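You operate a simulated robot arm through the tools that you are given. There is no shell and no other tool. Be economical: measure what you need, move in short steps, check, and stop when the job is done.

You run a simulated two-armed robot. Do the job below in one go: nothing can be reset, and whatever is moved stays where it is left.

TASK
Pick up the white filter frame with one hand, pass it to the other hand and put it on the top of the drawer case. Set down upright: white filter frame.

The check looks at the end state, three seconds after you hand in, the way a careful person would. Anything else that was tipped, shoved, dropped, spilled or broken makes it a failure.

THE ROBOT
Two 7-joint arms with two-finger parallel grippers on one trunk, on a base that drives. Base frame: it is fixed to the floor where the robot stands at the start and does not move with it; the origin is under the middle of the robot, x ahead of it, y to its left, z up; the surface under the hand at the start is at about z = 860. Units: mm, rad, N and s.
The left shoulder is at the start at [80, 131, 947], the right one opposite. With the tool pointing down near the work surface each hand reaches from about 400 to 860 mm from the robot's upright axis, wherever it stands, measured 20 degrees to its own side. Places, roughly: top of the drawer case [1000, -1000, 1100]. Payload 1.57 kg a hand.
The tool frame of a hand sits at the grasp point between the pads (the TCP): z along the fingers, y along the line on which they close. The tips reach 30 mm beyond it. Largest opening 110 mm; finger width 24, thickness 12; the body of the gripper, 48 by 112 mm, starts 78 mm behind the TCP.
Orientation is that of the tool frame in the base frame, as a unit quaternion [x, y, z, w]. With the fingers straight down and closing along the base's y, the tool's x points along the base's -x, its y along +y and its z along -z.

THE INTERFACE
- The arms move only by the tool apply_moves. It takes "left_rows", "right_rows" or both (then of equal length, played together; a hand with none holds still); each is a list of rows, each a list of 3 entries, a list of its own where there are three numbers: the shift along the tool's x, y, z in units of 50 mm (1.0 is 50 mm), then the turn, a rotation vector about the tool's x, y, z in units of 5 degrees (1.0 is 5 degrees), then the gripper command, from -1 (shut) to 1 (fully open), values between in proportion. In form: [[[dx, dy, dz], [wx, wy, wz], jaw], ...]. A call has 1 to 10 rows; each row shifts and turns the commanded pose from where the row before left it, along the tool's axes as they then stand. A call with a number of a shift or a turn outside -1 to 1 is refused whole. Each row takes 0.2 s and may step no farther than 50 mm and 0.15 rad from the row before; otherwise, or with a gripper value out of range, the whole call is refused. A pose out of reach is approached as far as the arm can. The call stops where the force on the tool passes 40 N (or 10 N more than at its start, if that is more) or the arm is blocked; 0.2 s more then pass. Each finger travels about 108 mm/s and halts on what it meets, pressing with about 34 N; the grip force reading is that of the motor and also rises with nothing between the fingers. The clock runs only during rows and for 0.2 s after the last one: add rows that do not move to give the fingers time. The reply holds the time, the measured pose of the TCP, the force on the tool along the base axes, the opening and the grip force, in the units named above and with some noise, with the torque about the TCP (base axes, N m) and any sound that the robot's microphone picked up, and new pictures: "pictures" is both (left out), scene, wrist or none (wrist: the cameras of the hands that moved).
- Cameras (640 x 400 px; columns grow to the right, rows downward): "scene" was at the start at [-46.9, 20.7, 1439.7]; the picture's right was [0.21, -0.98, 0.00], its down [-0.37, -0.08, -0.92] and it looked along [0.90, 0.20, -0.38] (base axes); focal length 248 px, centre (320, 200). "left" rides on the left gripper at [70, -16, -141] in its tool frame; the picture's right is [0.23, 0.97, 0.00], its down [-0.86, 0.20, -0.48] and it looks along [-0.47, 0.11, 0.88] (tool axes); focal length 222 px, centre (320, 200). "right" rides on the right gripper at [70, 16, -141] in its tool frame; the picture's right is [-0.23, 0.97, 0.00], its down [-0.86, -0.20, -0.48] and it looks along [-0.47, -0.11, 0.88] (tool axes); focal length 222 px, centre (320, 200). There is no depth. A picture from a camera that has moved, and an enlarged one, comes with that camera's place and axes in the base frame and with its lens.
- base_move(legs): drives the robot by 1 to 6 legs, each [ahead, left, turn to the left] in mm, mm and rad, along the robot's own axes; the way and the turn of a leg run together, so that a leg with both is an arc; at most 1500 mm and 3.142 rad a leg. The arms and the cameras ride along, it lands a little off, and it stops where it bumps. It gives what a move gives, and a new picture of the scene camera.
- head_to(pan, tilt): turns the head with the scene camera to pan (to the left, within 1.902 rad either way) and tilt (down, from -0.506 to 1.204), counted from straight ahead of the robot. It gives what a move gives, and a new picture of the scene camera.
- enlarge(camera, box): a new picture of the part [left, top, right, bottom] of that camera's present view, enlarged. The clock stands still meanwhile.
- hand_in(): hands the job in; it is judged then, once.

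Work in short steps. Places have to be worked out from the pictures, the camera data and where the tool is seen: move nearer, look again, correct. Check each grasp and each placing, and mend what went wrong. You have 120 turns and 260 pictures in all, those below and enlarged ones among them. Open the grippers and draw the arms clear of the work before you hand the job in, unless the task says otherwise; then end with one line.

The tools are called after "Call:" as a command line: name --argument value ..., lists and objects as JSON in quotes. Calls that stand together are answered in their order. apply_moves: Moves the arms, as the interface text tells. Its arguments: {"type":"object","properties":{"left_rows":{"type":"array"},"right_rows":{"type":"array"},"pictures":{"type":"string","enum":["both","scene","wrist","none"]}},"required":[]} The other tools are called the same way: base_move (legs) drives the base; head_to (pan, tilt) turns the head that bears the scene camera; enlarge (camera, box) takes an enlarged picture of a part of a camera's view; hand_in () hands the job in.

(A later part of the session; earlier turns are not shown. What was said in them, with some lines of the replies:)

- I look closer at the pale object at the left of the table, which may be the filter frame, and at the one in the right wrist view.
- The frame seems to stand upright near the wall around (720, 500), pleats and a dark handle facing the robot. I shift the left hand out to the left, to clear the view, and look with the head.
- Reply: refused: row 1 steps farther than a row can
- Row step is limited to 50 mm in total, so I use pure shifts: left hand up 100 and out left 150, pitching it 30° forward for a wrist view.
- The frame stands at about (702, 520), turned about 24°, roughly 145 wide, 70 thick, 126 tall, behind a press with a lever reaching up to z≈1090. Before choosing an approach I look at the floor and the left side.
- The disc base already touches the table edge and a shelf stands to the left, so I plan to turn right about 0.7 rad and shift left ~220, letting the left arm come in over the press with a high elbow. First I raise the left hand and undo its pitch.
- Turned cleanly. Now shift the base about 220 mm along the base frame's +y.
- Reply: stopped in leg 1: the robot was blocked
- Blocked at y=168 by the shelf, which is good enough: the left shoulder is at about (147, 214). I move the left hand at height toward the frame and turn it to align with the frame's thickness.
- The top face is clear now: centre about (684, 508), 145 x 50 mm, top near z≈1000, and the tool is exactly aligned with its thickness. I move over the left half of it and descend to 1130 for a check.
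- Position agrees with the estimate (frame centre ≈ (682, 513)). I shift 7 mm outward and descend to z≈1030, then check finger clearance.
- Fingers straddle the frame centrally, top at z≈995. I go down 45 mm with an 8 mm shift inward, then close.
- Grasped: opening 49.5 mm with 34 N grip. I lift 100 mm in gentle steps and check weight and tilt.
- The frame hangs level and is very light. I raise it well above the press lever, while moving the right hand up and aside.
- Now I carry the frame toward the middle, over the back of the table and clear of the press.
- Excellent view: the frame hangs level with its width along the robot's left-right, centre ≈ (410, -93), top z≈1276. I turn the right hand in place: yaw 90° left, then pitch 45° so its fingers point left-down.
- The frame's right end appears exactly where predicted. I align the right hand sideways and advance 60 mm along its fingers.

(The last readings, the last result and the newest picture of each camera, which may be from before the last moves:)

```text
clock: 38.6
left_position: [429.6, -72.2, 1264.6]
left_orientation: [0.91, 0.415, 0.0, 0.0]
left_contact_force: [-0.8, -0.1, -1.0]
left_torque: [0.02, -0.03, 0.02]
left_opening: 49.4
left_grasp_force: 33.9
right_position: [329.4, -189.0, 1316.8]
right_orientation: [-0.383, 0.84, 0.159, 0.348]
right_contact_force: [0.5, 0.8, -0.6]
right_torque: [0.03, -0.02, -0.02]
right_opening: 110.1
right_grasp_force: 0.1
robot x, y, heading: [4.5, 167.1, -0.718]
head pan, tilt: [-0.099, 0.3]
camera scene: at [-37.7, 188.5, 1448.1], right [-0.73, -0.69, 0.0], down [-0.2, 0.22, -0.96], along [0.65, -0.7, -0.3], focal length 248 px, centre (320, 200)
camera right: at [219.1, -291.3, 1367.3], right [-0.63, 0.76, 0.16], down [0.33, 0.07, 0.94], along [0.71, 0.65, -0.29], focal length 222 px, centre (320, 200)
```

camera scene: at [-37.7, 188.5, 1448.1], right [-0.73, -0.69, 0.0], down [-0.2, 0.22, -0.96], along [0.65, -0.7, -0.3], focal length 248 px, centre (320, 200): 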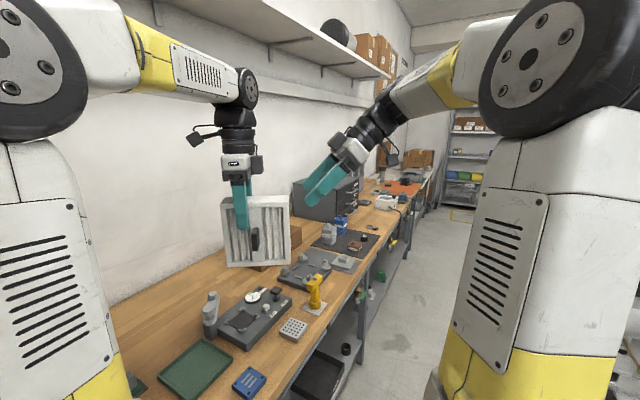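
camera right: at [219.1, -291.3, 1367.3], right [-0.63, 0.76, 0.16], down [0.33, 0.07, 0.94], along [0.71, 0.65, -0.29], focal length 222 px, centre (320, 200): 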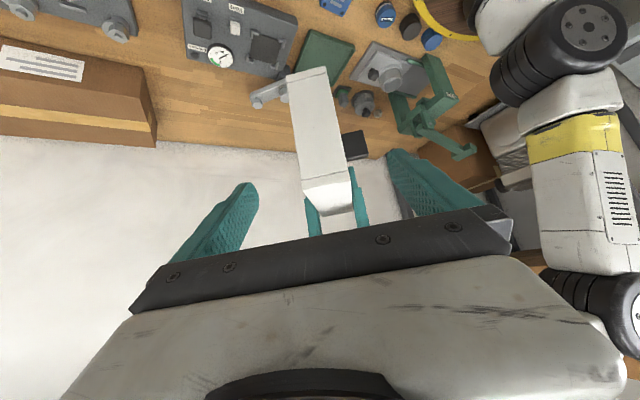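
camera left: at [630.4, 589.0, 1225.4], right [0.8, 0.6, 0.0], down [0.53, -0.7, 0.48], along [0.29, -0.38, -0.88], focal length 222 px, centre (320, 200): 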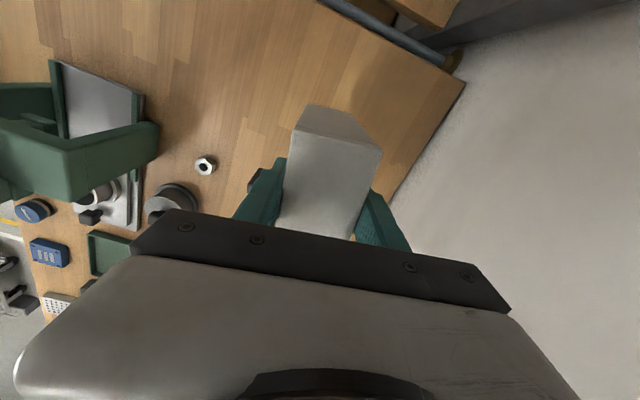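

Alignment is good, with the frame between the open fingers. Advance 110 mm along the fingers.

Call:
apply_moves --right_rows '[[[0, 0, 0.7], [0, 0, 0], 1], [[0, 0, 0.7], [0, 0, 0], 1], [[0, 0, 0.8], [0, 0, 0], 1], [[0, 0, 0], [0, 0, 0], 1]]'

Call:
enlarge --camera "scene" --box '[190, 110, 390, 280]'

```text
clock: 39.6
left_position: [430.0, -72.3, 1264.9]
left_orientation: [0.91, 0.415, 0.0, 0.0]
left_contact_force: [1.2, 0.1, -1.0]
left_torque: [0.07, -0.04, -0.02]
left_opening: 49.7
left_grasp_force: 34.1
right_position: [378.7, -129.2, 1235.8]
right_orientation: [-0.383, 0.841, 0.159, 0.348]
right_contact_force: [0.2, -0.3, 0.1]
right_torque: [0.0, 0.0, -0.04]
right_opening: 110.0
right_grasp_force: 0.1
robot x, y, heading: [0.0, 162.9, -0.713]
head pan, tilt: [-0.099, 0.3]
camera scene: at [-37.7, 188.5, 1448.1], right [-0.73, -0.69, 0.0], down [-0.2, 0.22, -0.96], along [0.65, -0.7, -0.3], focal length 248 px, centre (320, 200)
camera right: at [269.8, -232.5, 1287.2], right [-0.63, 0.76, 0.16], down [0.33, 0.07, 0.94], along [0.7, 0.65, -0.29], focal length 222 px, centre (320, 200)
```

scene: 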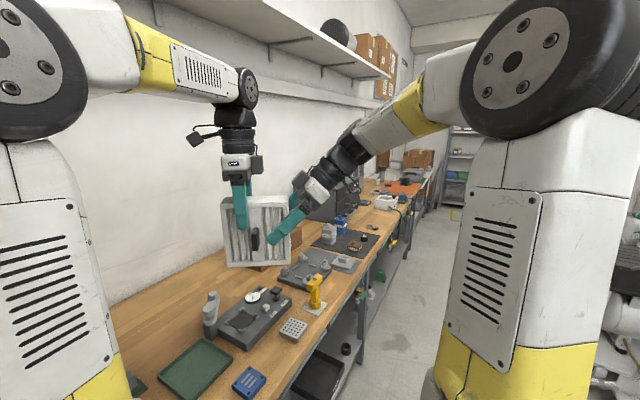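
right: 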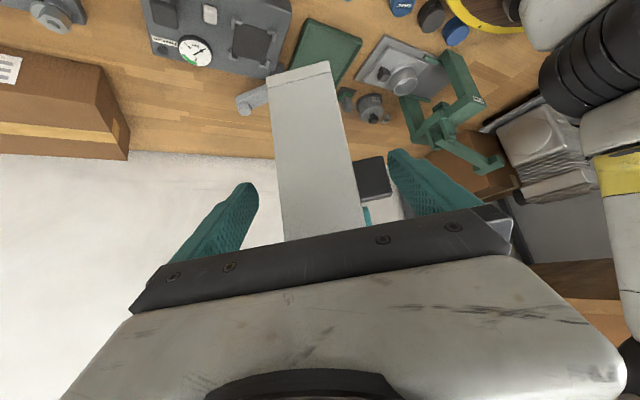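

```text
2.35 times, centred on (290, 195) of scene
camera zoom: at [-37.7, 188.5, 1448.1], right [-0.73, -0.69, 0.0], down [-0.2, 0.22, -0.96], along [0.65, -0.7, -0.3], focal length 585 px, centre (391, 212)
```

zoom: 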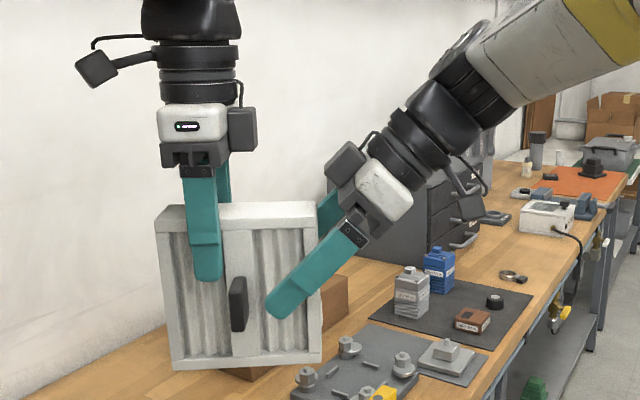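

Right fingers bracket the right end with the tips clear of the handle. I close the right hand with the left still holding.

Call:
apply_moves --right_rows '[[[0, 0, 0], [0, 0, 0], 0.5], [[0, 0, 0], [0, 0, 0], 0.1], [[0, 0, 0], [0, 0, 0], -0.3], [[0, 0, 0], [0, 0, 0], -0.7], [[0, 0, 0], [0, 0, 0], -1], [[0, 0, 0], [0, 0, 0], -1], [[0, 0, 0], [0, 0, 0], -1]]'

Call:
enlarge --camera "scene" --box '[190, 110, 390, 280]'

```text
clock: 41.2
left_position: [430.3, -71.5, 1263.7]
left_orientation: [0.91, 0.416, 0.0, 0.0]
left_contact_force: [4.7, -2.8, -0.3]
left_torque: [-0.05, 0.02, 0.37]
left_opening: 49.6
left_grasp_force: 33.9
right_position: [379.0, -130.0, 1235.9]
right_orientation: [-0.383, 0.841, 0.159, 0.348]
right_contact_force: [-3.7, 3.1, -0.6]
right_torque: [-0.02, -0.14, 0.07]
right_opening: 49.9
right_grasp_force: 33.6
robot x, y, heading: [-0.3, 162.9, -0.712]
head pan, tilt: [-0.099, 0.3]
camera scene: at [-37.7, 188.5, 1448.1], right [-0.73, -0.69, 0.0], down [-0.2, 0.22, -0.96], along [0.65, -0.7, -0.3], focal length 248 px, centre (320, 200)
camera right: at [269.6, -232.6, 1287.5], right [-0.63, 0.76, 0.16], down [0.33, 0.07, 0.94], along [0.7, 0.65, -0.29], focal length 222 px, centre (320, 200)
```

scene: 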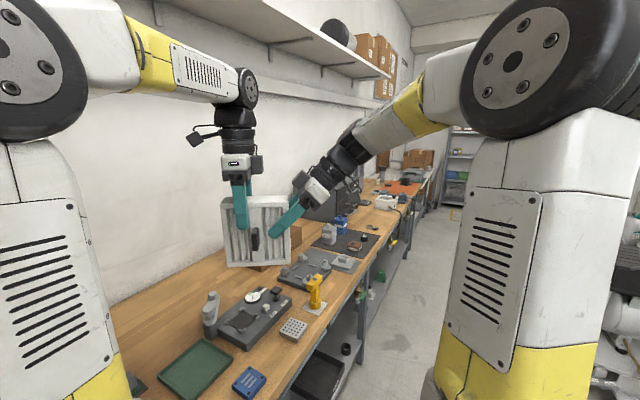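
right: 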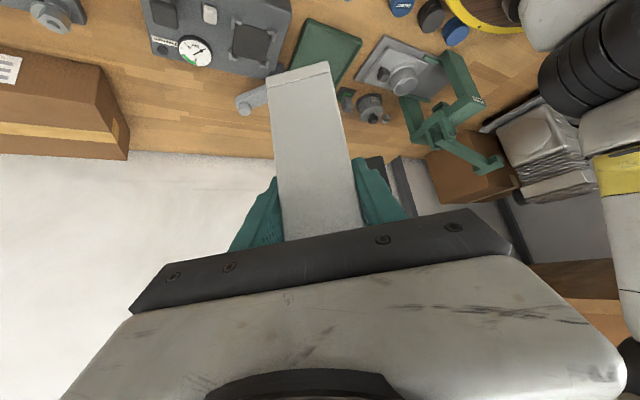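

```text
2.35 times, centred on (290, 195) of scene
camera zoom: at [-37.7, 188.5, 1448.1], right [-0.73, -0.69, 0.0], down [-0.2, 0.22, -0.96], along [0.65, -0.7, -0.3], focal length 585 px, centre (391, 212)
```

zoom: 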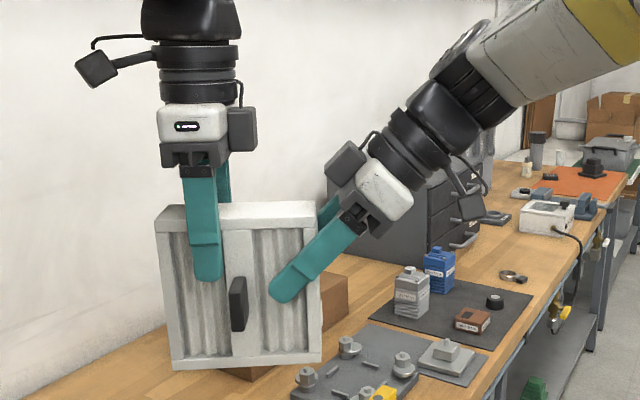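

Both hands hold it (right 49.9 mm, 33.6 N). I open the left hand slowly and draw it straight up.

Call:
apply_moves --left_rows '[[[0, 0, 0], [0, 0, 0], 0.1], [[0, 0, 0], [0, 0, 0], 0.5], [[0, 0, 0], [0, 0, 0], 1], [[0, 0, -0.6], [0, 0, 0], 1], [[0, 0, -0.8], [0, 0, 0], 1], [[0, 0, -1], [0, 0, 0], 1], [[0, 0, 0], [0, 0, 0], 1]]' --pictures "scene"

Call:
enlarge --camera "scene" --box '[190, 110, 390, 280]'

```text
clock: 42.8
left_position: [428.9, -74.3, 1386.0]
left_orientation: [0.91, 0.415, 0.001, 0.001]
left_contact_force: [0.6, -0.8, 0.4]
left_torque: [0.0, 0.0, -0.01]
left_opening: 110.0
left_grasp_force: 0.0
right_position: [380.0, -129.9, 1236.0]
right_orientation: [-0.384, 0.841, 0.159, 0.348]
right_contact_force: [-0.2, -0.4, 0.3]
right_torque: [-0.04, 0.06, 0.02]
right_opening: 49.8
right_grasp_force: 34.1
robot x, y, heading: [1.5, 164.7, -0.724]
head pan, tilt: [-0.099, 0.3]
camera scene: at [-37.7, 188.5, 1448.1], right [-0.73, -0.69, 0.0], down [-0.2, 0.22, -0.96], along [0.65, -0.7, -0.3], focal length 248 px, centre (320, 200)
```

scene: 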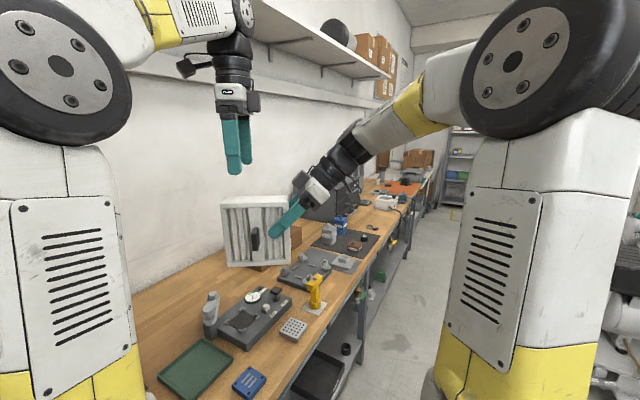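

```text
2.35 times, centred on (290, 195) of scene
camera zoom: at [-37.7, 188.5, 1448.1], right [-0.73, -0.69, 0.0], down [-0.2, 0.22, -0.96], along [0.65, -0.7, -0.3], focal length 585 px, centre (391, 212)
```

zoom: 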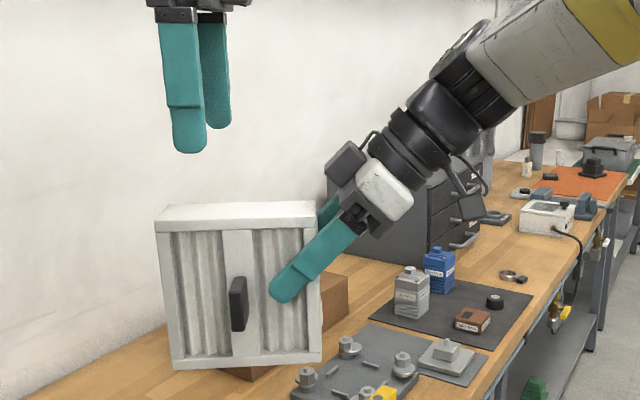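

Handover done: the right hand alone holds the frame, level. Now I retract the left hand and yaw the right hand back 90° so the fingers point ahead and down.

Call:
apply_moves --left_rows '[[[0, -1, 0], [0, 0, 0], 1], [[0, -1, 0], [0, 0, 0], 1], [[0, -1, 0], [0, 0, 0], 1], [[1, 0, 0], [0, 0, 0], 1], [[1, 0, 0], [0, 0, 0], 1], [[1, 0, 0], [0, 0, 0], 1], [[0, 0, 0], [0, 0, 0], 1], [[0, 0, 0], [0, 0, 0], 1], [[0, 0, 0], [0, 0, 0], 1], [[0, 0, 0], [0, 0, 0], 1]]' --right_rows '[[[0, 0, 0], [0, 0, 0], -1], [[0, 0, 0], [0, 0, 0], -1], [[0, 0, 0], [0, 0, 0], -1], [[0, 0, 0], [0.7071, 0, 0.7071], -1], [[0, 0, 0], [0.7071, 0, 0.7071], -1], [[0, 0, 0], [0.7071, 0, 0.7071], -1], [[0, 0, 0], [0.7071, 0, 0.7071], -1], [[0, 0, 0], [0.7071, 0, 0.7071], -1], [[0, 0, 0], [0.7071, 0, 0.7071], -1], [[0, 0, 0], [0.7071, 0, 0.7071], -1]]' --pictures "scene"

```text
clock: 45.0
left_position: [415.5, 142.1, 1382.1]
left_orientation: [0.91, 0.415, 0.0, 0.001]
left_contact_force: [-0.6, 0.7, -1.2]
left_torque: [0.02, 0.02, -0.02]
left_opening: 110.1
left_grasp_force: 0.0
right_position: [378.7, -129.6, 1237.7]
right_orientation: [-0.112, 0.917, 0.046, 0.379]
right_contact_force: [-0.2, 0.5, -1.5]
right_torque: [0.0, 0.1, -0.01]
right_opening: 49.6
right_grasp_force: 34.2
robot x, y, heading: [1.5, 164.2, -0.717]
head pan, tilt: [-0.099, 0.3]
camera scene: at [-37.7, 188.5, 1448.1], right [-0.73, -0.69, 0.0], down [-0.2, 0.22, -0.96], along [0.65, -0.7, -0.3], focal length 248 px, centre (320, 200)
```

scene: 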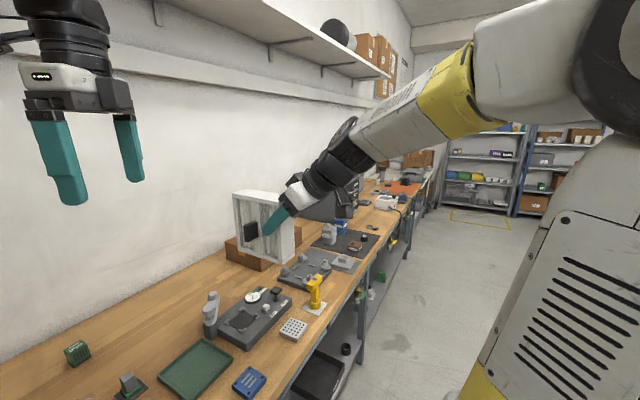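

Call:
apply_moves --right_rows '[[[0, 0, 0], [0.7071, 0, 0.7071], -1], [[0, 0, 0], [0.7071, 0, 0.7071], -1], [[0, 0, 0], [0.7071, 0, 0.7071], -1], [[0, 0, 0], [0.7071, 0, 0.7071], -1], [[0, 0, 0], [0.7071, 0, 0.7071], -1], [[0, 0, 0], [0.7071, 0, 0.7071], -1], [[0, 0, 0], [0.7071, 0, 0.7071], -1], [[0, 0, 0], [0.7071, 0, 0.7071], -1], [[0, 0, 0], [0.7071, 0, 0.7071], -1], [[0, 0, 0], [0, 0, 0], -1]]' --pictures "scene"

```text
clock: 47.2
left_position: [415.4, 141.6, 1382.4]
left_orientation: [0.91, 0.415, 0.0, 0.0]
left_contact_force: [-0.9, -0.8, -1.3]
left_torque: [0.0, -0.03, 0.01]
left_opening: 110.1
left_grasp_force: 0.1
right_position: [379.1, -129.1, 1238.3]
right_orientation: [0.248, 0.89, -0.103, 0.369]
right_contact_force: [1.1, 0.3, -0.9]
right_torque: [0.05, 0.09, 0.01]
right_opening: 49.7
right_grasp_force: 33.7
robot x, y, heading: [2.7, 162.5, -0.714]
head pan, tilt: [-0.099, 0.3]
camera scene: at [-37.7, 188.6, 1448.1], right [-0.73, -0.69, 0.0], down [-0.2, 0.22, -0.96], along [0.65, -0.7, -0.3], focal length 248 px, centre (320, 200)
```

scene: 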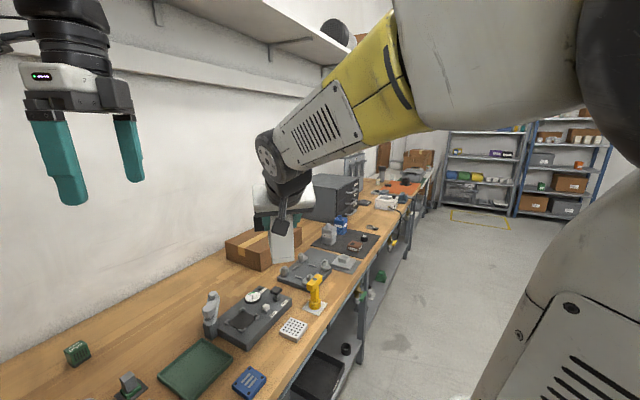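

I now drive along the table toward the case (1000 mm in base −y, backing off 30 mm from the table), then turn to face it.

Call:
base_move --legs '[[632, -775, 0]]'

```text
clock: 52.4
left_position: [374.6, -860.9, 1382.4]
left_orientation: [0.91, 0.415, 0.0, 0.0]
left_contact_force: [0.0, 0.4, 0.1]
left_torque: [-0.02, 0.01, -0.01]
left_opening: 110.0
left_grasp_force: 0.0
right_position: [339.5, -1131.6, 1238.6]
right_orientation: [0.248, 0.89, -0.103, 0.368]
right_contact_force: [-0.1, -1.1, -1.2]
right_torque: [0.01, 0.06, 0.02]
right_opening: 49.6
right_grasp_force: 34.1
robot x, y, heading: [-40.4, -840.2, -0.715]
head pan, tilt: [-0.099, 0.3]
camera scene: at [-78.6, -814.7, 1448.1], right [-0.73, -0.69, 0.0], down [-0.2, 0.21, -0.96], along [0.66, -0.69, -0.3], focal length 248 px, centre (320, 200)
```

scene: 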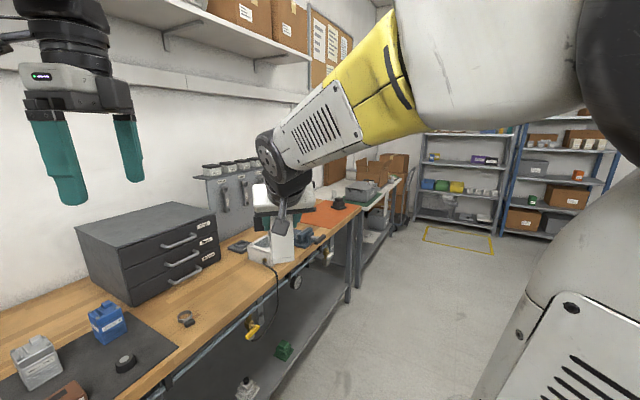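

The case top seems to be the quadrilateral (774,-888), (883,-1210), (1162,-1127), (1071,-811) at z≈1100, so the case is turned about 18°. I turn left to heading ~0.3 and shift to about (0, -960).

Call:
base_move --legs '[[0, 0, 1.015], [3, -126, 0]]'

Call:
head_to --pan -0.15 --tilt 0.4

```text
clock: 56.2
left_position: [240.4, -622.2, 1382.3]
left_orientation: [0.599, 0.801, 0.0, 0.001]
left_contact_force: [0.9, -0.3, -1.0]
left_torque: [0.01, -0.03, 0.0]
left_opening: 110.2
left_grasp_force: 0.0
right_position: [451.7, -800.0, 1238.3]
right_orientation: [-0.211, 0.899, 0.088, 0.373]
right_contact_force: [0.3, 0.1, -0.7]
right_torque: [-0.04, 0.07, 0.0]
right_opening: 49.6
right_grasp_force: 33.8
robot x, y, heading: [-2.0, -959.1, 0.291]
head pan, tilt: [-0.099, 0.3]
camera scene: at [-40.9, -981.1, 1448.1], right [0.19, -0.98, 0.0], down [-0.29, -0.06, -0.96], along [0.94, 0.18, -0.3], focal length 248 px, centre (320, 200)
```

scene: 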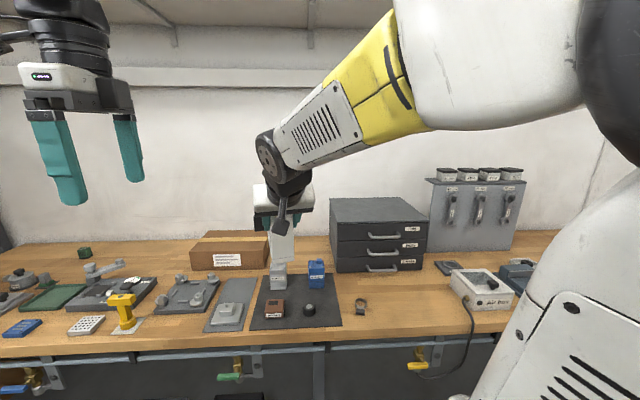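

```text
clock: 56.9
left_position: [242.1, -623.6, 1382.4]
left_orientation: [0.599, 0.801, 0.0, 0.0]
left_contact_force: [0.5, -0.3, -0.2]
left_torque: [0.0, 0.01, 0.0]
left_opening: 110.0
left_grasp_force: 0.1
right_position: [448.4, -799.6, 1238.7]
right_orientation: [-0.21, 0.9, 0.087, 0.372]
right_contact_force: [0.7, 0.3, -1.2]
right_torque: [-0.04, 0.04, 0.0]
right_opening: 49.6
right_grasp_force: 33.7
robot x, y, heading: [1.5, -960.1, 0.287]
head pan, tilt: [-0.15, 0.4]
camera scene: at [-40.8, -986.0, 1438.9], right [0.14, -0.99, 0.0], down [-0.39, -0.05, -0.92], along [0.91, 0.13, -0.39], focal length 248 px, centre (320, 200)
```

scene: 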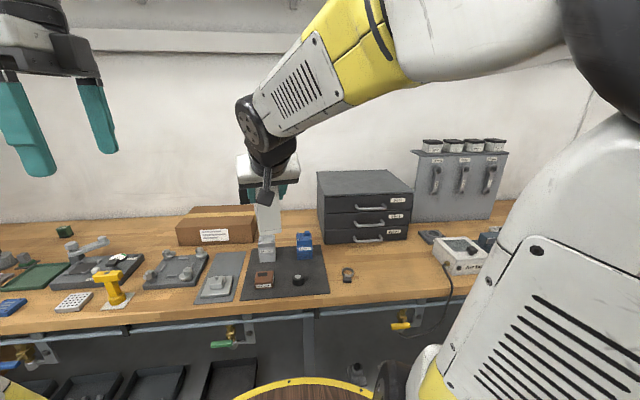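

Call:
enlarge --camera "scene" --box '[290, 140, 450, 260]'

```text
3.33 times, centred on (370, 200) of scene
camera zoom: at [-40.8, -986.0, 1438.9], right [0.14, -0.99, 0.0], down [-0.39, -0.05, -0.92], along [0.91, 0.13, -0.39], focal length 828 px, centre (153, 200)
```

zoom: 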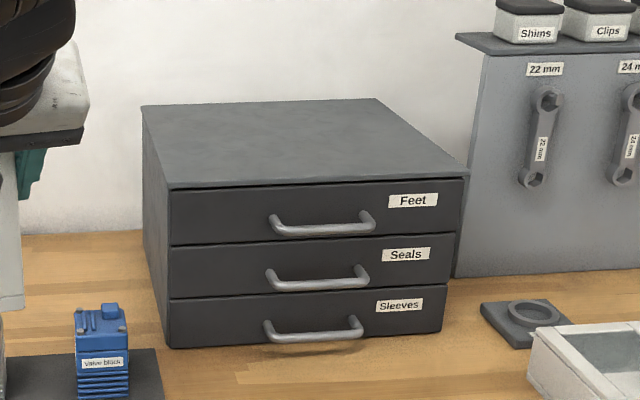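

Two-view geometry gives top z≈1098, front-left corner (784,-889), front-right (891,-1225), matching the given centre. I aim for a frame centre at ≈(935,-1027), aligning yaw by 10° and advancing with ~40 mm clearance.

Call:
apply_moves --right_rows '[[[0, 0, 0], [0.7071, 0, 0.7071], -1], [[0, 0, 0], [0.7071, 0, 0.7071], -1], [[-0.459, -0.644, 0.459], [0, 0, 0], -1], [[-0.459, -0.644, 0.459], [0, 0, 0], -1], [[-0.459, -0.644, 0.459], [0, 0, 0], -1], [[-0.459, -0.644, 0.459], [0, 0, 0], -1], [[-0.459, -0.644, 0.459], [0, 0, 0], -1], [[-0.459, -0.644, 0.459], [0, 0, 0], -1], [[-0.459, -0.644, 0.459], [0, 0, 0], -1], [[0, 0, 0], [0, 0, 0], -1]]'

```text
clock: 59.1
left_position: [240.6, -622.5, 1382.3]
left_orientation: [0.599, 0.801, 0.0, 0.0]
left_contact_force: [-0.3, 0.2, 0.6]
left_torque: [0.04, -0.01, 0.03]
left_opening: 110.2
left_grasp_force: 0.1
right_position: [730.8, -951.7, 1239.8]
right_orientation: [-0.132, 0.914, 0.055, 0.379]
right_contact_force: [0.4, -0.6, -1.1]
right_torque: [0.0, 0.09, 0.0]
right_opening: 49.7
right_grasp_force: 33.9
robot x, y, heading: [0.1, -960.8, 0.286]
head pan, tilt: [-0.15, 0.4]
camera scene: at [-40.7, -986.1, 1438.9], right [0.14, -0.99, 0.0], down [-0.39, -0.05, -0.92], along [0.91, 0.13, -0.39], focal length 248 px, centre (320, 200)
camera right: at [583.9, -978.3, 1292.0], right [-0.12, 0.98, 0.16], down [0.31, -0.12, 0.94], along [0.94, 0.16, -0.29], focal length 222 px, centre (320, 200)
```

scene: 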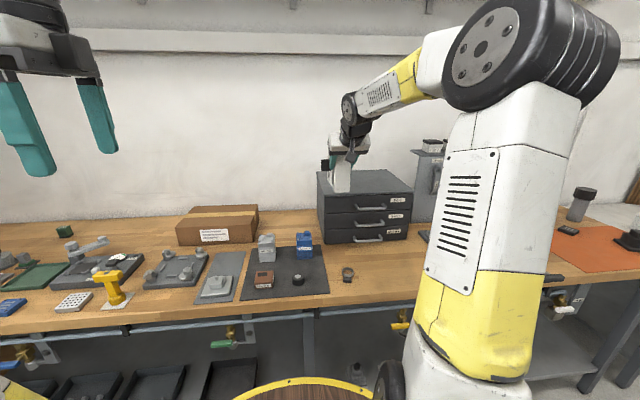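
right: 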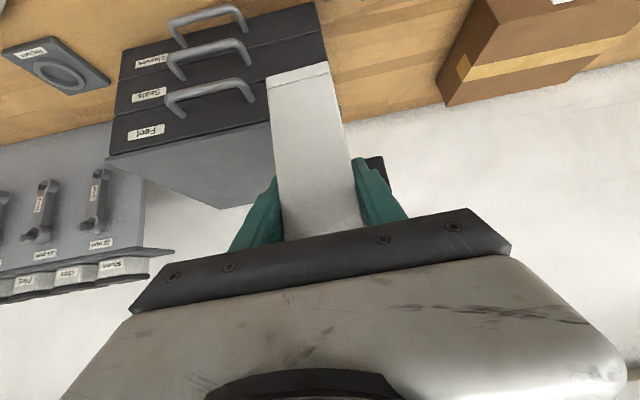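

The wrist view gives the case's front-right top corner at (892,-1208), confirming z≈1098 and the layout. I finish the approach: 131 mm ahead and 128 mm to the right.

Call:
apply_moves --right_rows '[[[-0.463, -0.643, 0.463], [0, 0, 0], -1], [[-0.463, -0.643, 0.463], [0, 0, 0], -1], [[-0.463, -0.643, 0.463], [0, 0, 0], -1], [[-0.463, -0.643, 0.463], [0, 0, 0], -1], [[0, 0, 0], [0, 0, 0], -1]]'

Call:
enlarge --camera "scene" --box '[290, 110, 450, 260]'

```text
clock: 60.3
left_position: [241.4, -623.8, 1382.6]
left_orientation: [0.599, 0.8, 0.0, -0.001]
left_contact_force: [0.6, -0.6, 0.7]
left_torque: [-0.03, 0.02, 0.02]
left_opening: 110.1
left_grasp_force: 0.0
right_position: [891.4, -1041.6, 1238.3]
right_orientation: [-0.132, 0.915, 0.054, 0.378]
right_contact_force: [-0.2, 0.4, -0.8]
right_torque: [-0.05, 0.05, -0.02]
right_opening: 49.6
right_grasp_force: 33.9
robot x, y, heading: [-0.7, -956.5, 0.286]
head pan, tilt: [-0.15, 0.4]
camera scene: at [-40.6, -986.1, 1438.9], right [0.14, -0.99, 0.0], down [-0.39, -0.05, -0.92], along [0.91, 0.12, -0.39], focal length 248 px, centre (320, 200)
camera right: at [744.3, -1067.9, 1289.8], right [-0.12, 0.98, 0.16], down [0.31, -0.12, 0.94], along [0.94, 0.16, -0.29], focal length 222 px, centre (320, 200)
```

scene: 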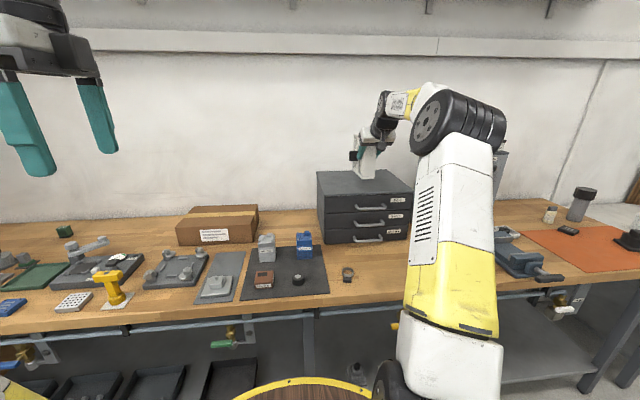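
right: 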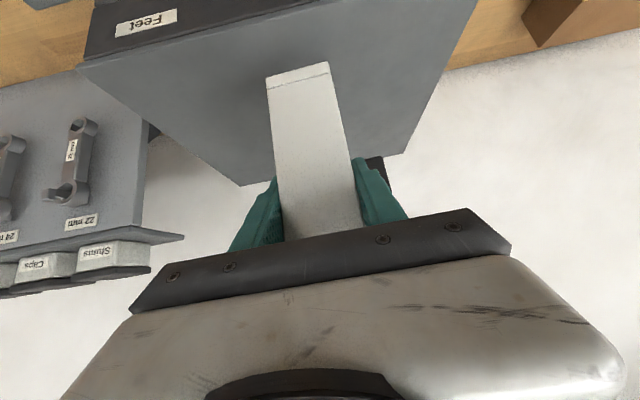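

```text
2.67 times, centred on (370, 185) of scene
camera zoom: at [-40.6, -986.1, 1438.9], right [0.14, -0.99, 0.0], down [-0.39, -0.05, -0.92], along [0.91, 0.12, -0.39], focal length 663 px, centre (187, 240)
```

zoom: 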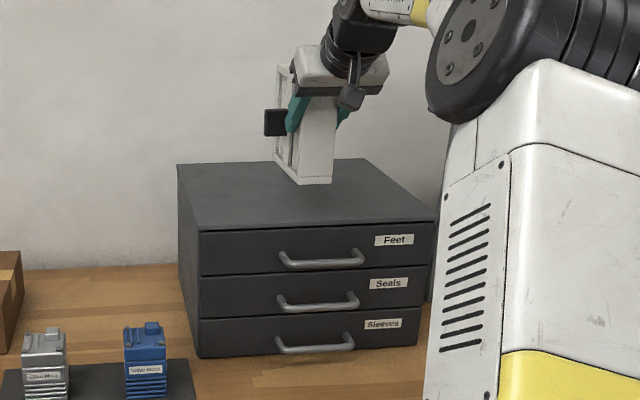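

The frame is level above the case top with good margins. I lower 30 mm, then continue in 3 mm rows while watching the force.

Call:
apply_moves --right_rows '[[[0.1414, 0, 0.1414], [0, 0, 0], -1], [[0.1414, 0, 0.1414], [0, 0, 0], -1], [[0.1414, 0, 0.1414], [0, 0, 0], -1], [[0, 0, 0], [0, 0, 0], -1]]'

Call:
enlarge --camera "scene" --box '[330, 110, 420, 200]'

```text
clock: 61.3
left_position: [241.3, -621.9, 1383.2]
left_orientation: [0.598, 0.801, 0.0, 0.0]
left_contact_force: [0.4, -0.8, -0.2]
left_torque: [0.02, 0.01, 0.01]
left_opening: 109.9
left_grasp_force: 0.0
right_position: [891.1, -1038.9, 1208.2]
right_orientation: [-0.132, 0.914, 0.055, 0.379]
right_contact_force: [-0.7, 0.4, -1.8]
right_torque: [-0.02, 0.05, 0.02]
right_opening: 49.7
right_grasp_force: 33.7
robot x, y, heading: [1.5, -957.4, 0.287]
head pan, tilt: [-0.15, 0.4]
camera scene: at [-40.7, -986.1, 1438.9], right [0.14, -0.99, 0.0], down [-0.39, -0.05, -0.92], along [0.91, 0.13, -0.39], focal length 248 px, centre (320, 200)
camera right: at [744.7, -1066.0, 1259.2], right [-0.12, 0.98, 0.16], down [0.31, -0.12, 0.94], along [0.94, 0.16, -0.29], focal length 222 px, centre (320, 200)
```

scene: 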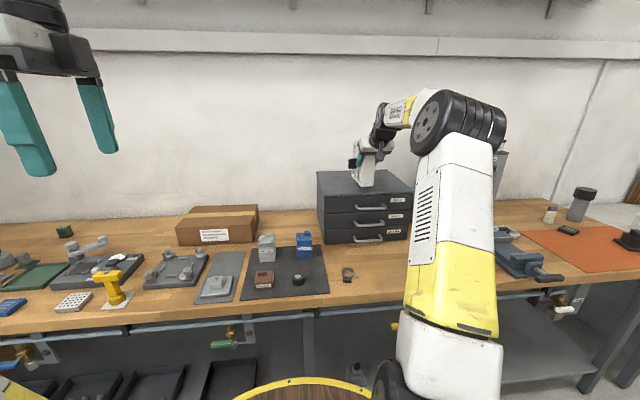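
right: 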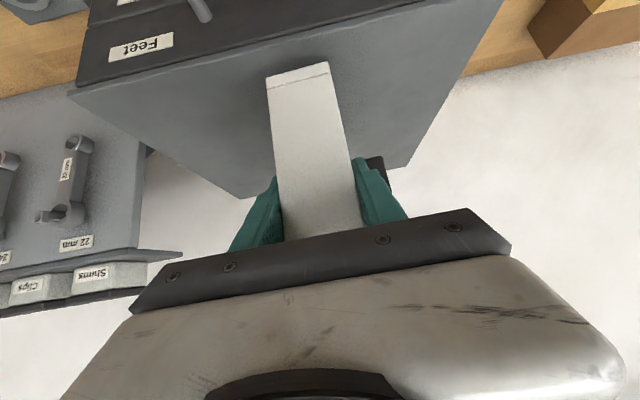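

```text
4.44 times, centred on (375, 155) of scene
camera zoom: at [-40.7, -986.1, 1438.9], right [0.14, -0.99, 0.0], down [-0.39, -0.05, -0.92], along [0.91, 0.13, -0.39], focal length 1105 px, centre (76, 400)
```

zoom: 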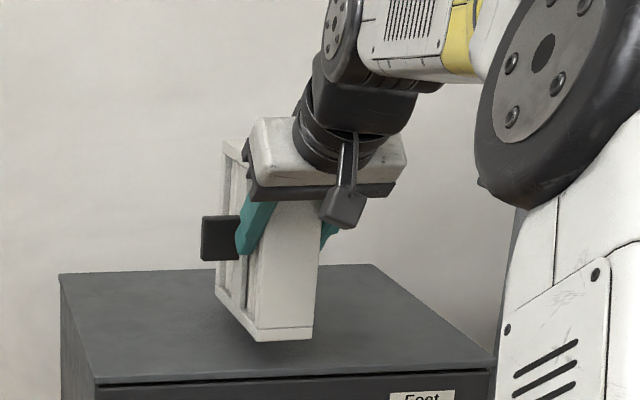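

Call:
apply_moves --right_rows '[[[0.0424, 0, 0.0424], [0, 0, 0], -1], [[0.0424, 0, 0.0424], [0, 0, 0], -1], [[0, 0, 0], [0, 0, 0], -1]]' --pictures "none"

Call:
apply_moves --right_rows '[[[0.0283, 0, 0.0283], [0, 0, 0], -1], [[0.0283, 0, 0.0283], [0, 0, 0], -1], [[0, 0, 0], [0, 0, 0], -1]]' --pictures "none"

```text
clock: 62.1
left_position: [241.3, -623.6, 1381.9]
left_orientation: [0.599, 0.801, 0.0, 0.0]
left_contact_force: [0.3, -0.5, 0.3]
left_torque: [-0.01, 0.01, 0.01]
left_opening: 110.0
left_grasp_force: 0.0
right_position: [892.6, -1040.1, 1202.2]
right_orientation: [-0.13, 0.915, 0.054, 0.379]
right_contact_force: [-0.2, -0.9, -1.6]
right_torque: [-0.03, 0.07, -0.01]
right_opening: 49.9
right_grasp_force: 34.2
robot x, y, heading: [-0.6, -960.3, 0.288]
head pan, tilt: [-0.15, 0.4]
```

```text
clock: 62.9
left_position: [241.0, -622.9, 1381.5]
left_orientation: [0.599, 0.801, 0.001, 0.0]
left_contact_force: [1.1, 0.3, 0.3]
left_torque: [-0.01, -0.04, -0.01]
left_opening: 110.0
left_grasp_force: 0.1
right_position: [891.2, -1039.5, 1199.7]
right_orientation: [-0.131, 0.915, 0.055, 0.379]
right_contact_force: [-0.2, 0.6, -1.8]
right_torque: [-0.02, 0.09, 0.04]
right_opening: 49.7
right_grasp_force: 33.7
robot x, y, heading: [0.2, -964.5, 0.287]
head pan, tilt: [-0.15, 0.4]
```

No contact yet at 1199. I keep lowering 4 mm at a time.

Call:
apply_moves --right_rows '[[[0.0283, 0, 0.0283], [0, 0, 0], -1], [[0.0283, 0, 0.0283], [0, 0, 0], -1], [[0, 0, 0], [0, 0, 0], -1]]' --pictures "none"

Call:
enlarge --camera "scene" --box '[330, 110, 420, 200]'

```text
clock: 63.7
left_position: [241.3, -623.2, 1382.8]
left_orientation: [0.599, 0.8, -0.001, -0.001]
left_contact_force: [-0.5, 0.0, 1.0]
left_torque: [-0.05, -0.02, 0.0]
left_opening: 110.1
left_grasp_force: 0.0
right_position: [891.8, -1037.6, 1194.6]
right_orientation: [-0.132, 0.914, 0.055, 0.379]
right_contact_force: [0.5, -0.2, -0.3]
right_torque: [-0.03, 0.09, 0.0]
right_opening: 49.8
right_grasp_force: 34.0
robot x, y, heading: [-2.4, -960.8, 0.288]
head pan, tilt: [-0.15, 0.4]
```

```text
4.44 times, centred on (375, 155) of scene
camera zoom: at [-40.7, -986.1, 1438.9], right [0.14, -0.99, 0.0], down [-0.39, -0.05, -0.92], along [0.91, 0.13, -0.39], focal length 1105 px, centre (76, 400)
```

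zoom: 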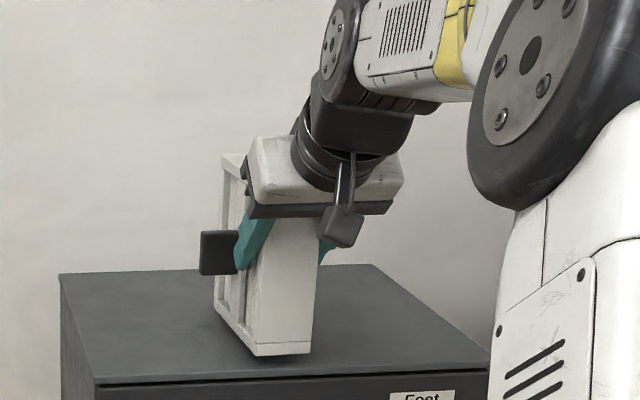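

The frame bottom computes to ≈1104, a few mm above the top. Continue down in small steps.

Call:
apply_moves --right_rows '[[[0.0283, 0, 0.0283], [0, 0, 0], -1], [[0.0283, 0, 0.0283], [0, 0, 0], -1], [[0, 0, 0], [0, 0, 0], -1]]' --pictures "none"

Call:
apply_moves --right_rows '[[[0.0283, 0, 0.0283], [0, 0, 0], -1], [[0.0212, 0, 0.0212], [0, 0, 0], -1], [[0, 0, 0], [0, 0, 0], -1]]' --pictures "none"

```text
clock: 64.5
left_position: [241.4, -622.9, 1383.3]
left_orientation: [0.599, 0.801, 0.0, 0.0]
left_contact_force: [-0.6, -0.4, 0.0]
left_torque: [-0.03, 0.0, -0.03]
left_opening: 110.1
left_grasp_force: 0.0
right_position: [893.3, -1039.2, 1190.9]
right_orientation: [-0.132, 0.914, 0.055, 0.379]
right_contact_force: [-0.8, -0.5, -0.1]
right_torque: [-0.03, 0.04, 0.04]
right_opening: 49.6
right_grasp_force: 33.7
robot x, y, heading: [-0.9, -957.7, 0.287]
head pan, tilt: [-0.15, 0.4]
```

```text
clock: 65.3
left_position: [241.5, -623.9, 1382.2]
left_orientation: [0.599, 0.801, -0.001, 0.0]
left_contact_force: [1.2, -0.5, 0.0]
left_torque: [-0.03, 0.01, -0.01]
left_opening: 109.7
left_grasp_force: 0.0
right_position: [892.8, -1038.6, 1185.4]
right_orientation: [-0.131, 0.914, 0.055, 0.379]
right_contact_force: [-0.1, 0.7, -2.6]
right_torque: [-0.01, 0.09, 0.0]
right_opening: 49.7
right_grasp_force: 34.1
robot x, y, heading: [0.2, -961.6, 0.285]
head pan, tilt: [-0.15, 0.4]
```

Call:
apply_moves --right_rows '[[[0.0283, 0, 0.0283], [0, 0, 0], -1], [[0.0283, 0, 0.0283], [0, 0, 0], -1], [[0, 0, 0], [0, 0, 0], -1]]' --pictures "wrist"

Call:
enlarge --camera "scene" --box '[330, 110, 420, 200]'

```text
clock: 66.1
left_position: [241.2, -621.9, 1383.0]
left_orientation: [0.599, 0.801, -0.001, 0.001]
left_contact_force: [0.0, 0.8, 0.2]
left_torque: [0.01, 0.0, -0.02]
left_opening: 110.0
left_grasp_force: 0.0
right_position: [892.0, -1039.3, 1184.0]
right_orientation: [-0.131, 0.914, 0.055, 0.38]
right_contact_force: [-0.7, 0.0, 2.3]
right_torque: [0.19, -0.43, 0.04]
right_opening: 49.8
right_grasp_force: 33.9
robot x, y, heading: [0.8, -961.4, 0.287]
head pan, tilt: [-0.15, 0.4]
camera right: at [744.6, -1066.1, 1234.6], right [-0.12, 0.98, 0.16], down [0.31, -0.12, 0.94], along [0.94, 0.16, -0.29], focal length 222 px, centre (320, 200)
```

right: 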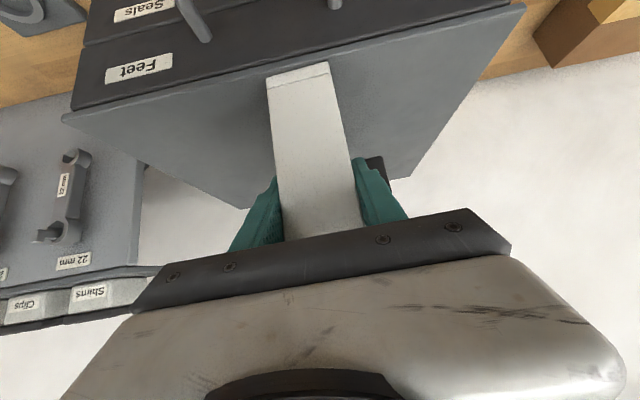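

```text
4.44 times, centred on (375, 155) of scene
camera zoom: at [-40.9, -986.1, 1438.9], right [0.14, -0.99, 0.0], down [-0.39, -0.05, -0.92], along [0.91, 0.13, -0.39], focal length 1105 px, centre (76, 400)
```

zoom: 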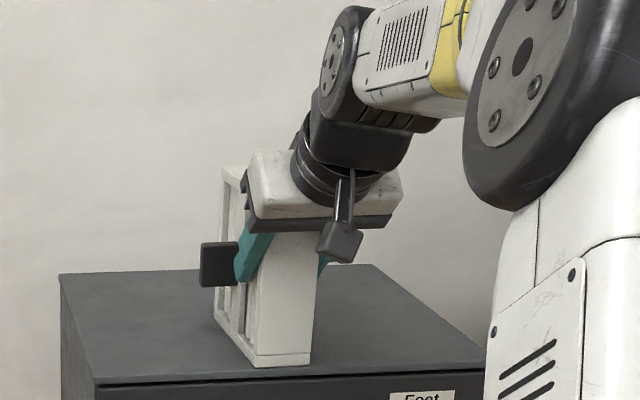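

Light contact at TCP z≈1184 (top is ≈1086), but the frame's near end is only ~15 mm inside the front edge. I raise 12 mm, move 45 mm further in, and look.

Call:
apply_moves --right_rows '[[[-0.17, 0, -0.17], [0, 0, 0], -1], [[-0.32, 0, 0.32], [0, 0, 0], -1], [[-0.32, 0, 0.32], [0, 0, 0], -1], [[0, 0, 0], [0, 0, 0], -1]]' --pictures "wrist"

Call:
enlarge --camera "scene" --box '[330, 110, 420, 200]'

```text
clock: 67.1
left_position: [241.5, -622.8, 1382.1]
left_orientation: [0.599, 0.801, 0.0, 0.0]
left_contact_force: [-0.4, -0.4, 0.2]
left_torque: [-0.01, -0.01, 0.03]
left_opening: 109.8
left_grasp_force: 0.1
right_position: [935.6, -1026.3, 1195.7]
right_orientation: [-0.131, 0.914, 0.055, 0.379]
right_contact_force: [0.6, 0.1, -2.2]
right_torque: [-0.05, 0.06, -0.03]
right_opening: 49.3
right_grasp_force: 34.2
robot x, y, heading: [-2.8, -958.5, 0.287]
head pan, tilt: [-0.15, 0.4]
camera right: at [788.3, -1053.3, 1246.8], right [-0.12, 0.98, 0.16], down [0.31, -0.12, 0.94], along [0.94, 0.16, -0.29], focal length 222 px, centre (320, 200)
```

right: 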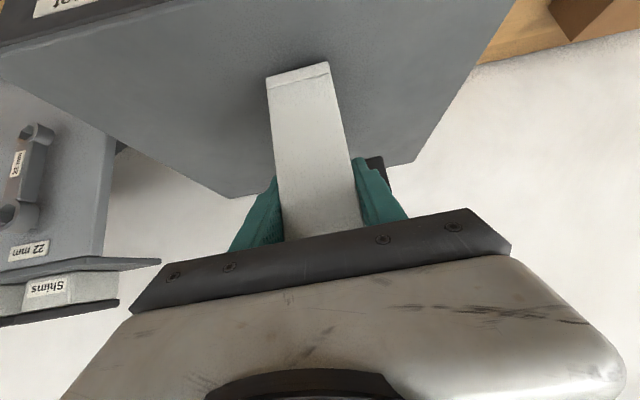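

```text
4.44 times, centred on (375, 155) of scene
camera zoom: at [-40.6, -986.1, 1438.9], right [0.14, -0.99, 0.0], down [-0.39, -0.05, -0.92], along [0.91, 0.12, -0.39], focal length 1105 px, centre (76, 400)
```

zoom: 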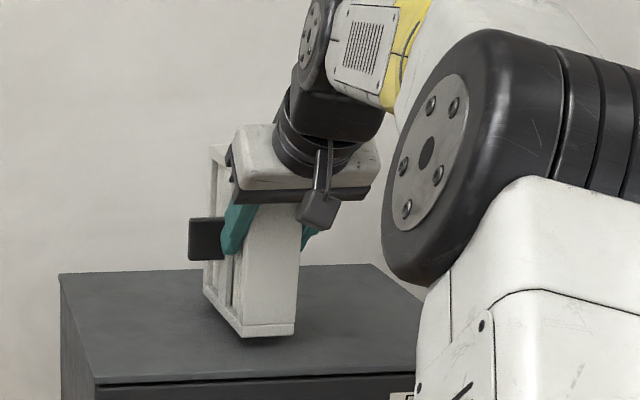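

Now well inside. Lower 10 mm, then two fine steps to contact.

Call:
apply_moves --right_rows '[[[0.0707, 0, 0.0707], [0, 0, 0], -1], [[0.0707, 0, 0.0707], [0, 0, 0], -1], [[0.0212, 0, 0.0212], [0, 0, 0], -1], [[0, 0, 0], [0, 0, 0], -1]]' --pictures "none"

Call:
enlarge --camera "scene" --box '[340, 130, 400, 200]'

```text
clock: 68.1
left_position: [240.5, -623.9, 1382.7]
left_orientation: [0.599, 0.801, 0.0, 0.001]
left_contact_force: [-0.1, 0.0, 0.0]
left_torque: [-0.01, 0.01, 0.02]
left_opening: 109.9
left_grasp_force: 0.1
right_position: [936.3, -1024.6, 1183.8]
right_orientation: [-0.132, 0.914, 0.055, 0.379]
right_contact_force: [-0.5, -0.3, -1.1]
right_torque: [-0.03, 0.1, 0.02]
right_opening: 49.6
right_grasp_force: 33.8
robot x, y, heading: [-1.4, -957.5, 0.286]
head pan, tilt: [-0.15, 0.4]
```

```text
5.71 times, centred on (370, 165) of scene
camera zoom: at [-40.7, -986.1, 1438.9], right [0.14, -0.99, 0.0], down [-0.39, -0.05, -0.92], along [0.91, 0.13, -0.39], focal length 1420 px, centre (34, 400)
```

zoom: 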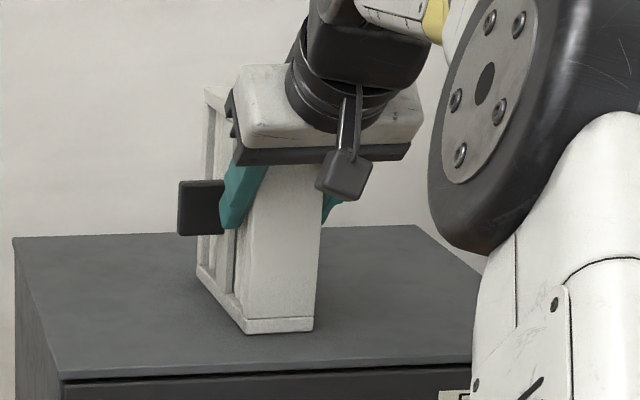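

Call:
apply_moves --right_rows '[[[0.0212, 0, 0.0212], [0, 0, 0], -1], [[0.0141, 0, 0.0141], [0, 0, 0], -1], [[0, 0, 0], [0, 0, 0], -1]]' --pictures "none"

```text
clock: 68.9
left_position: [240.5, -623.3, 1382.1]
left_orientation: [0.599, 0.801, 0.0, 0.001]
left_contact_force: [0.4, -1.3, -1.1]
left_torque: [0.0, 0.03, 0.0]
left_opening: 109.8
left_grasp_force: 0.1
right_position: [935.9, -1025.2, 1184.0]
right_orientation: [-0.132, 0.914, 0.054, 0.38]
right_contact_force: [-0.1, 1.6, 9.7]
right_torque: [0.06, 0.27, 0.06]
right_opening: 49.4
right_grasp_force: 33.5
robot x, y, heading: [-1.0, -962.4, 0.282]
head pan, tilt: [-0.15, 0.4]
```

Seated: about 10 N upward. I open the right hand gradually without moving, and look.

Call:
apply_moves --right_rows '[[[-0.01, 0, -0.01], [0, 0, 0], -0.05], [[0, 0, 0], [0, 0, 0], 0.15], [[0, 0, 0], [0, 0, 0], 0.4], [[0, 0, 0], [0, 0, 0], 0.7], [[0, 0, 0], [0, 0, 0], 1], [[0, 0, 0], [0, 0, 0], 1]]' --pictures "wrist"

Call:
enlarge --camera "scene" --box '[340, 130, 400, 200]'

```text
clock: 70.3
left_position: [240.6, -623.6, 1383.0]
left_orientation: [0.599, 0.801, 0.0, -0.001]
left_contact_force: [0.6, 0.3, -0.5]
left_torque: [0.0, 0.03, -0.01]
left_opening: 109.9
left_grasp_force: 0.0
right_position: [936.5, -1025.3, 1183.4]
right_orientation: [-0.131, 0.914, 0.054, 0.379]
right_contact_force: [0.5, 0.3, -1.3]
right_torque: [0.04, 0.0, -0.02]
right_opening: 109.8
right_grasp_force: 0.0
robot x, y, heading: [1.0, -960.3, 0.285]
head pan, tilt: [-0.15, 0.4]
camera right: at [788.7, -1053.1, 1233.5], right [-0.12, 0.98, 0.16], down [0.31, -0.12, 0.94], along [0.94, 0.16, -0.29], focal length 222 px, centre (320, 200)
```

right: 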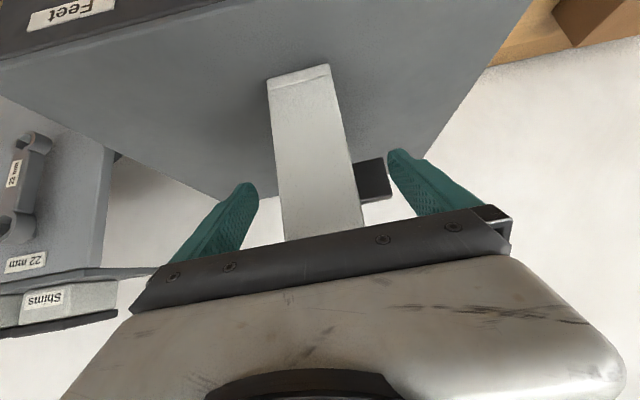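

```text
5.71 times, centred on (370, 165) of scene
camera zoom: at [-40.7, -986.1, 1438.9], right [0.14, -0.99, 0.0], down [-0.39, -0.05, -0.92], along [0.91, 0.13, -0.39], focal length 1420 px, centre (34, 400)
```

zoom: 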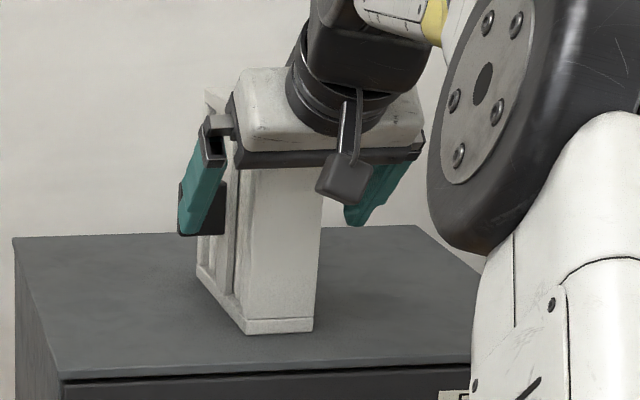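

The frame stands by itself, free between the open fingers. I withdraw back along the fingers (up and back).

Call:
apply_moves --right_rows '[[[0, 0, -0.4], [0, 0, 0], 1], [[0, 0, -0.8], [0, 0, 0], 1], [[0, 0, -1], [0, 0, 0], 1], [[0, 0, -1], [0, 0, 0], 1], [[0, 0, -1], [0, 0, 0], 1], [[0, 0, -1], [0, 0, 0], 1], [[0, 0, 0], [0, 0, 0], 1]]'

Call:
enlarge --camera "scene" --box '[300, 130, 440, 260]'

```text
clock: 71.9
left_position: [241.8, -623.5, 1382.5]
left_orientation: [0.599, 0.801, 0.0, -0.001]
left_contact_force: [-0.6, 0.3, 0.0]
left_torque: [0.02, -0.03, 0.04]
left_opening: 110.2
left_grasp_force: 0.0
right_position: [758.4, -1078.7, 1365.0]
right_orientation: [-0.132, 0.914, 0.054, 0.379]
right_contact_force: [0.2, 0.2, 0.4]
right_torque: [0.02, -0.03, 0.0]
right_opening: 110.2
right_grasp_force: 0.1
robot x, y, heading: [-1.5, -959.2, 0.285]
head pan, tilt: [-0.15, 0.4]
camera scene: at [-41.0, -986.1, 1438.9], right [0.14, -0.99, 0.0], down [-0.39, -0.05, -0.92], along [0.91, 0.12, -0.39], focal length 248 px, centre (320, 200)
camera right: at [610.0, -1105.0, 1415.9], right [-0.12, 0.98, 0.16], down [0.31, -0.12, 0.94], along [0.94, 0.16, -0.29], focal length 222 px, centre (320, 200)
```

scene: 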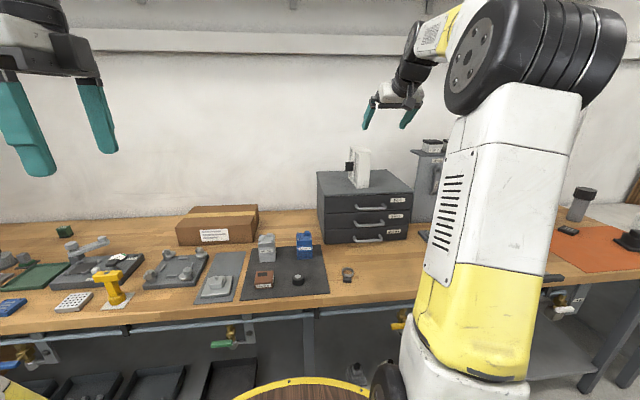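
right: 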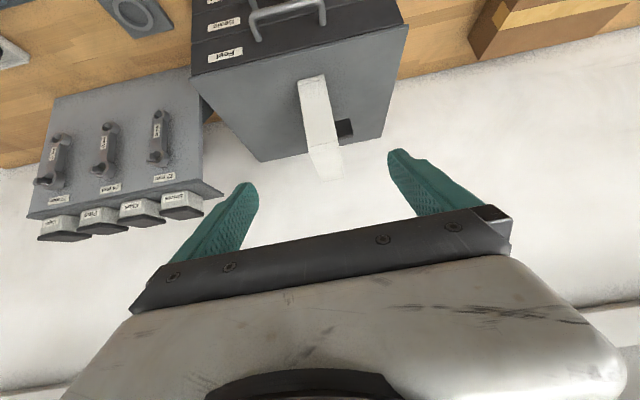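

```text
3.08 times, centred on (370, 195) of scene
camera zoom: at [-41.0, -986.1, 1438.9], right [0.14, -0.99, 0.0], down [-0.39, -0.05, -0.92], along [0.91, 0.12, -0.39], focal length 765 px, centre (166, 215)
```

zoom: 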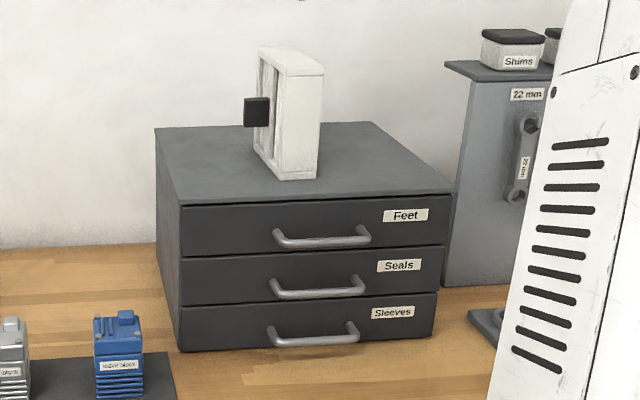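

The frame stands upright well inside the case top, everything else undisturbed. I draw the right arm back a bit more, then hand in.

Call:
apply_moves --right_rows '[[[0.6, 0, -0.6], [0, 0, 0], 1], [[0.6, 0, -0.6], [0, 0, 0], 1], [[0.6, 0, -0.6], [0, 0, 0], 1], [[0.6, 0, -0.6], [0, 0, 0], 1], [[0, 0, 0], [0, 0, 0], 1]]' --pictures "scene"

```text
clock: 73.1
left_position: [241.0, -623.3, 1382.7]
left_orientation: [0.599, 0.801, -0.001, 0.0]
left_contact_force: [-0.3, 0.4, 0.8]
left_torque: [0.0, 0.02, -0.01]
left_opening: 109.9
left_grasp_force: 0.1
right_position: [596.3, -1125.6, 1366.3]
right_orientation: [-0.132, 0.915, 0.054, 0.378]
right_contact_force: [-0.5, 0.4, -0.2]
right_torque: [0.01, 0.01, -0.02]
right_opening: 109.9
right_grasp_force: 0.0
robot x, y, heading: [0.5, -958.3, 0.286]
head pan, tilt: [-0.15, 0.4]
camera scene: at [-40.9, -986.1, 1438.9], right [0.14, -0.99, 0.0], down [-0.39, -0.05, -0.92], along [0.91, 0.13, -0.39], focal length 248 px, centre (320, 200)
```

scene: 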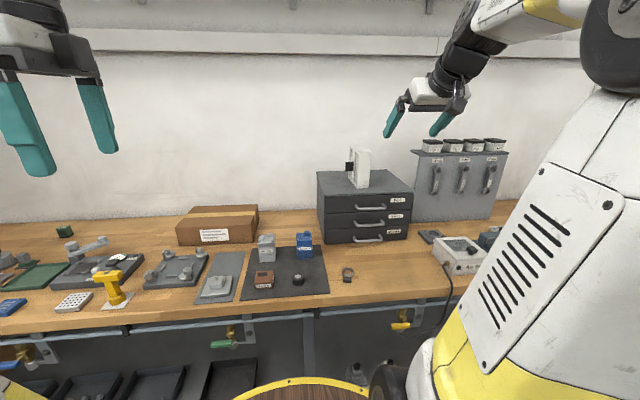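

Both hands are open and clear, and the frame stands upright on the case; I hand in.

Call:
hand_in

```text
The job is handed in.
```

I picked up the white filter frame with the left hand, passed it to the right hand, and set it upright on top of the drawer case; both hands are open and clear, and nothing else looked disturbed in the last pictures.
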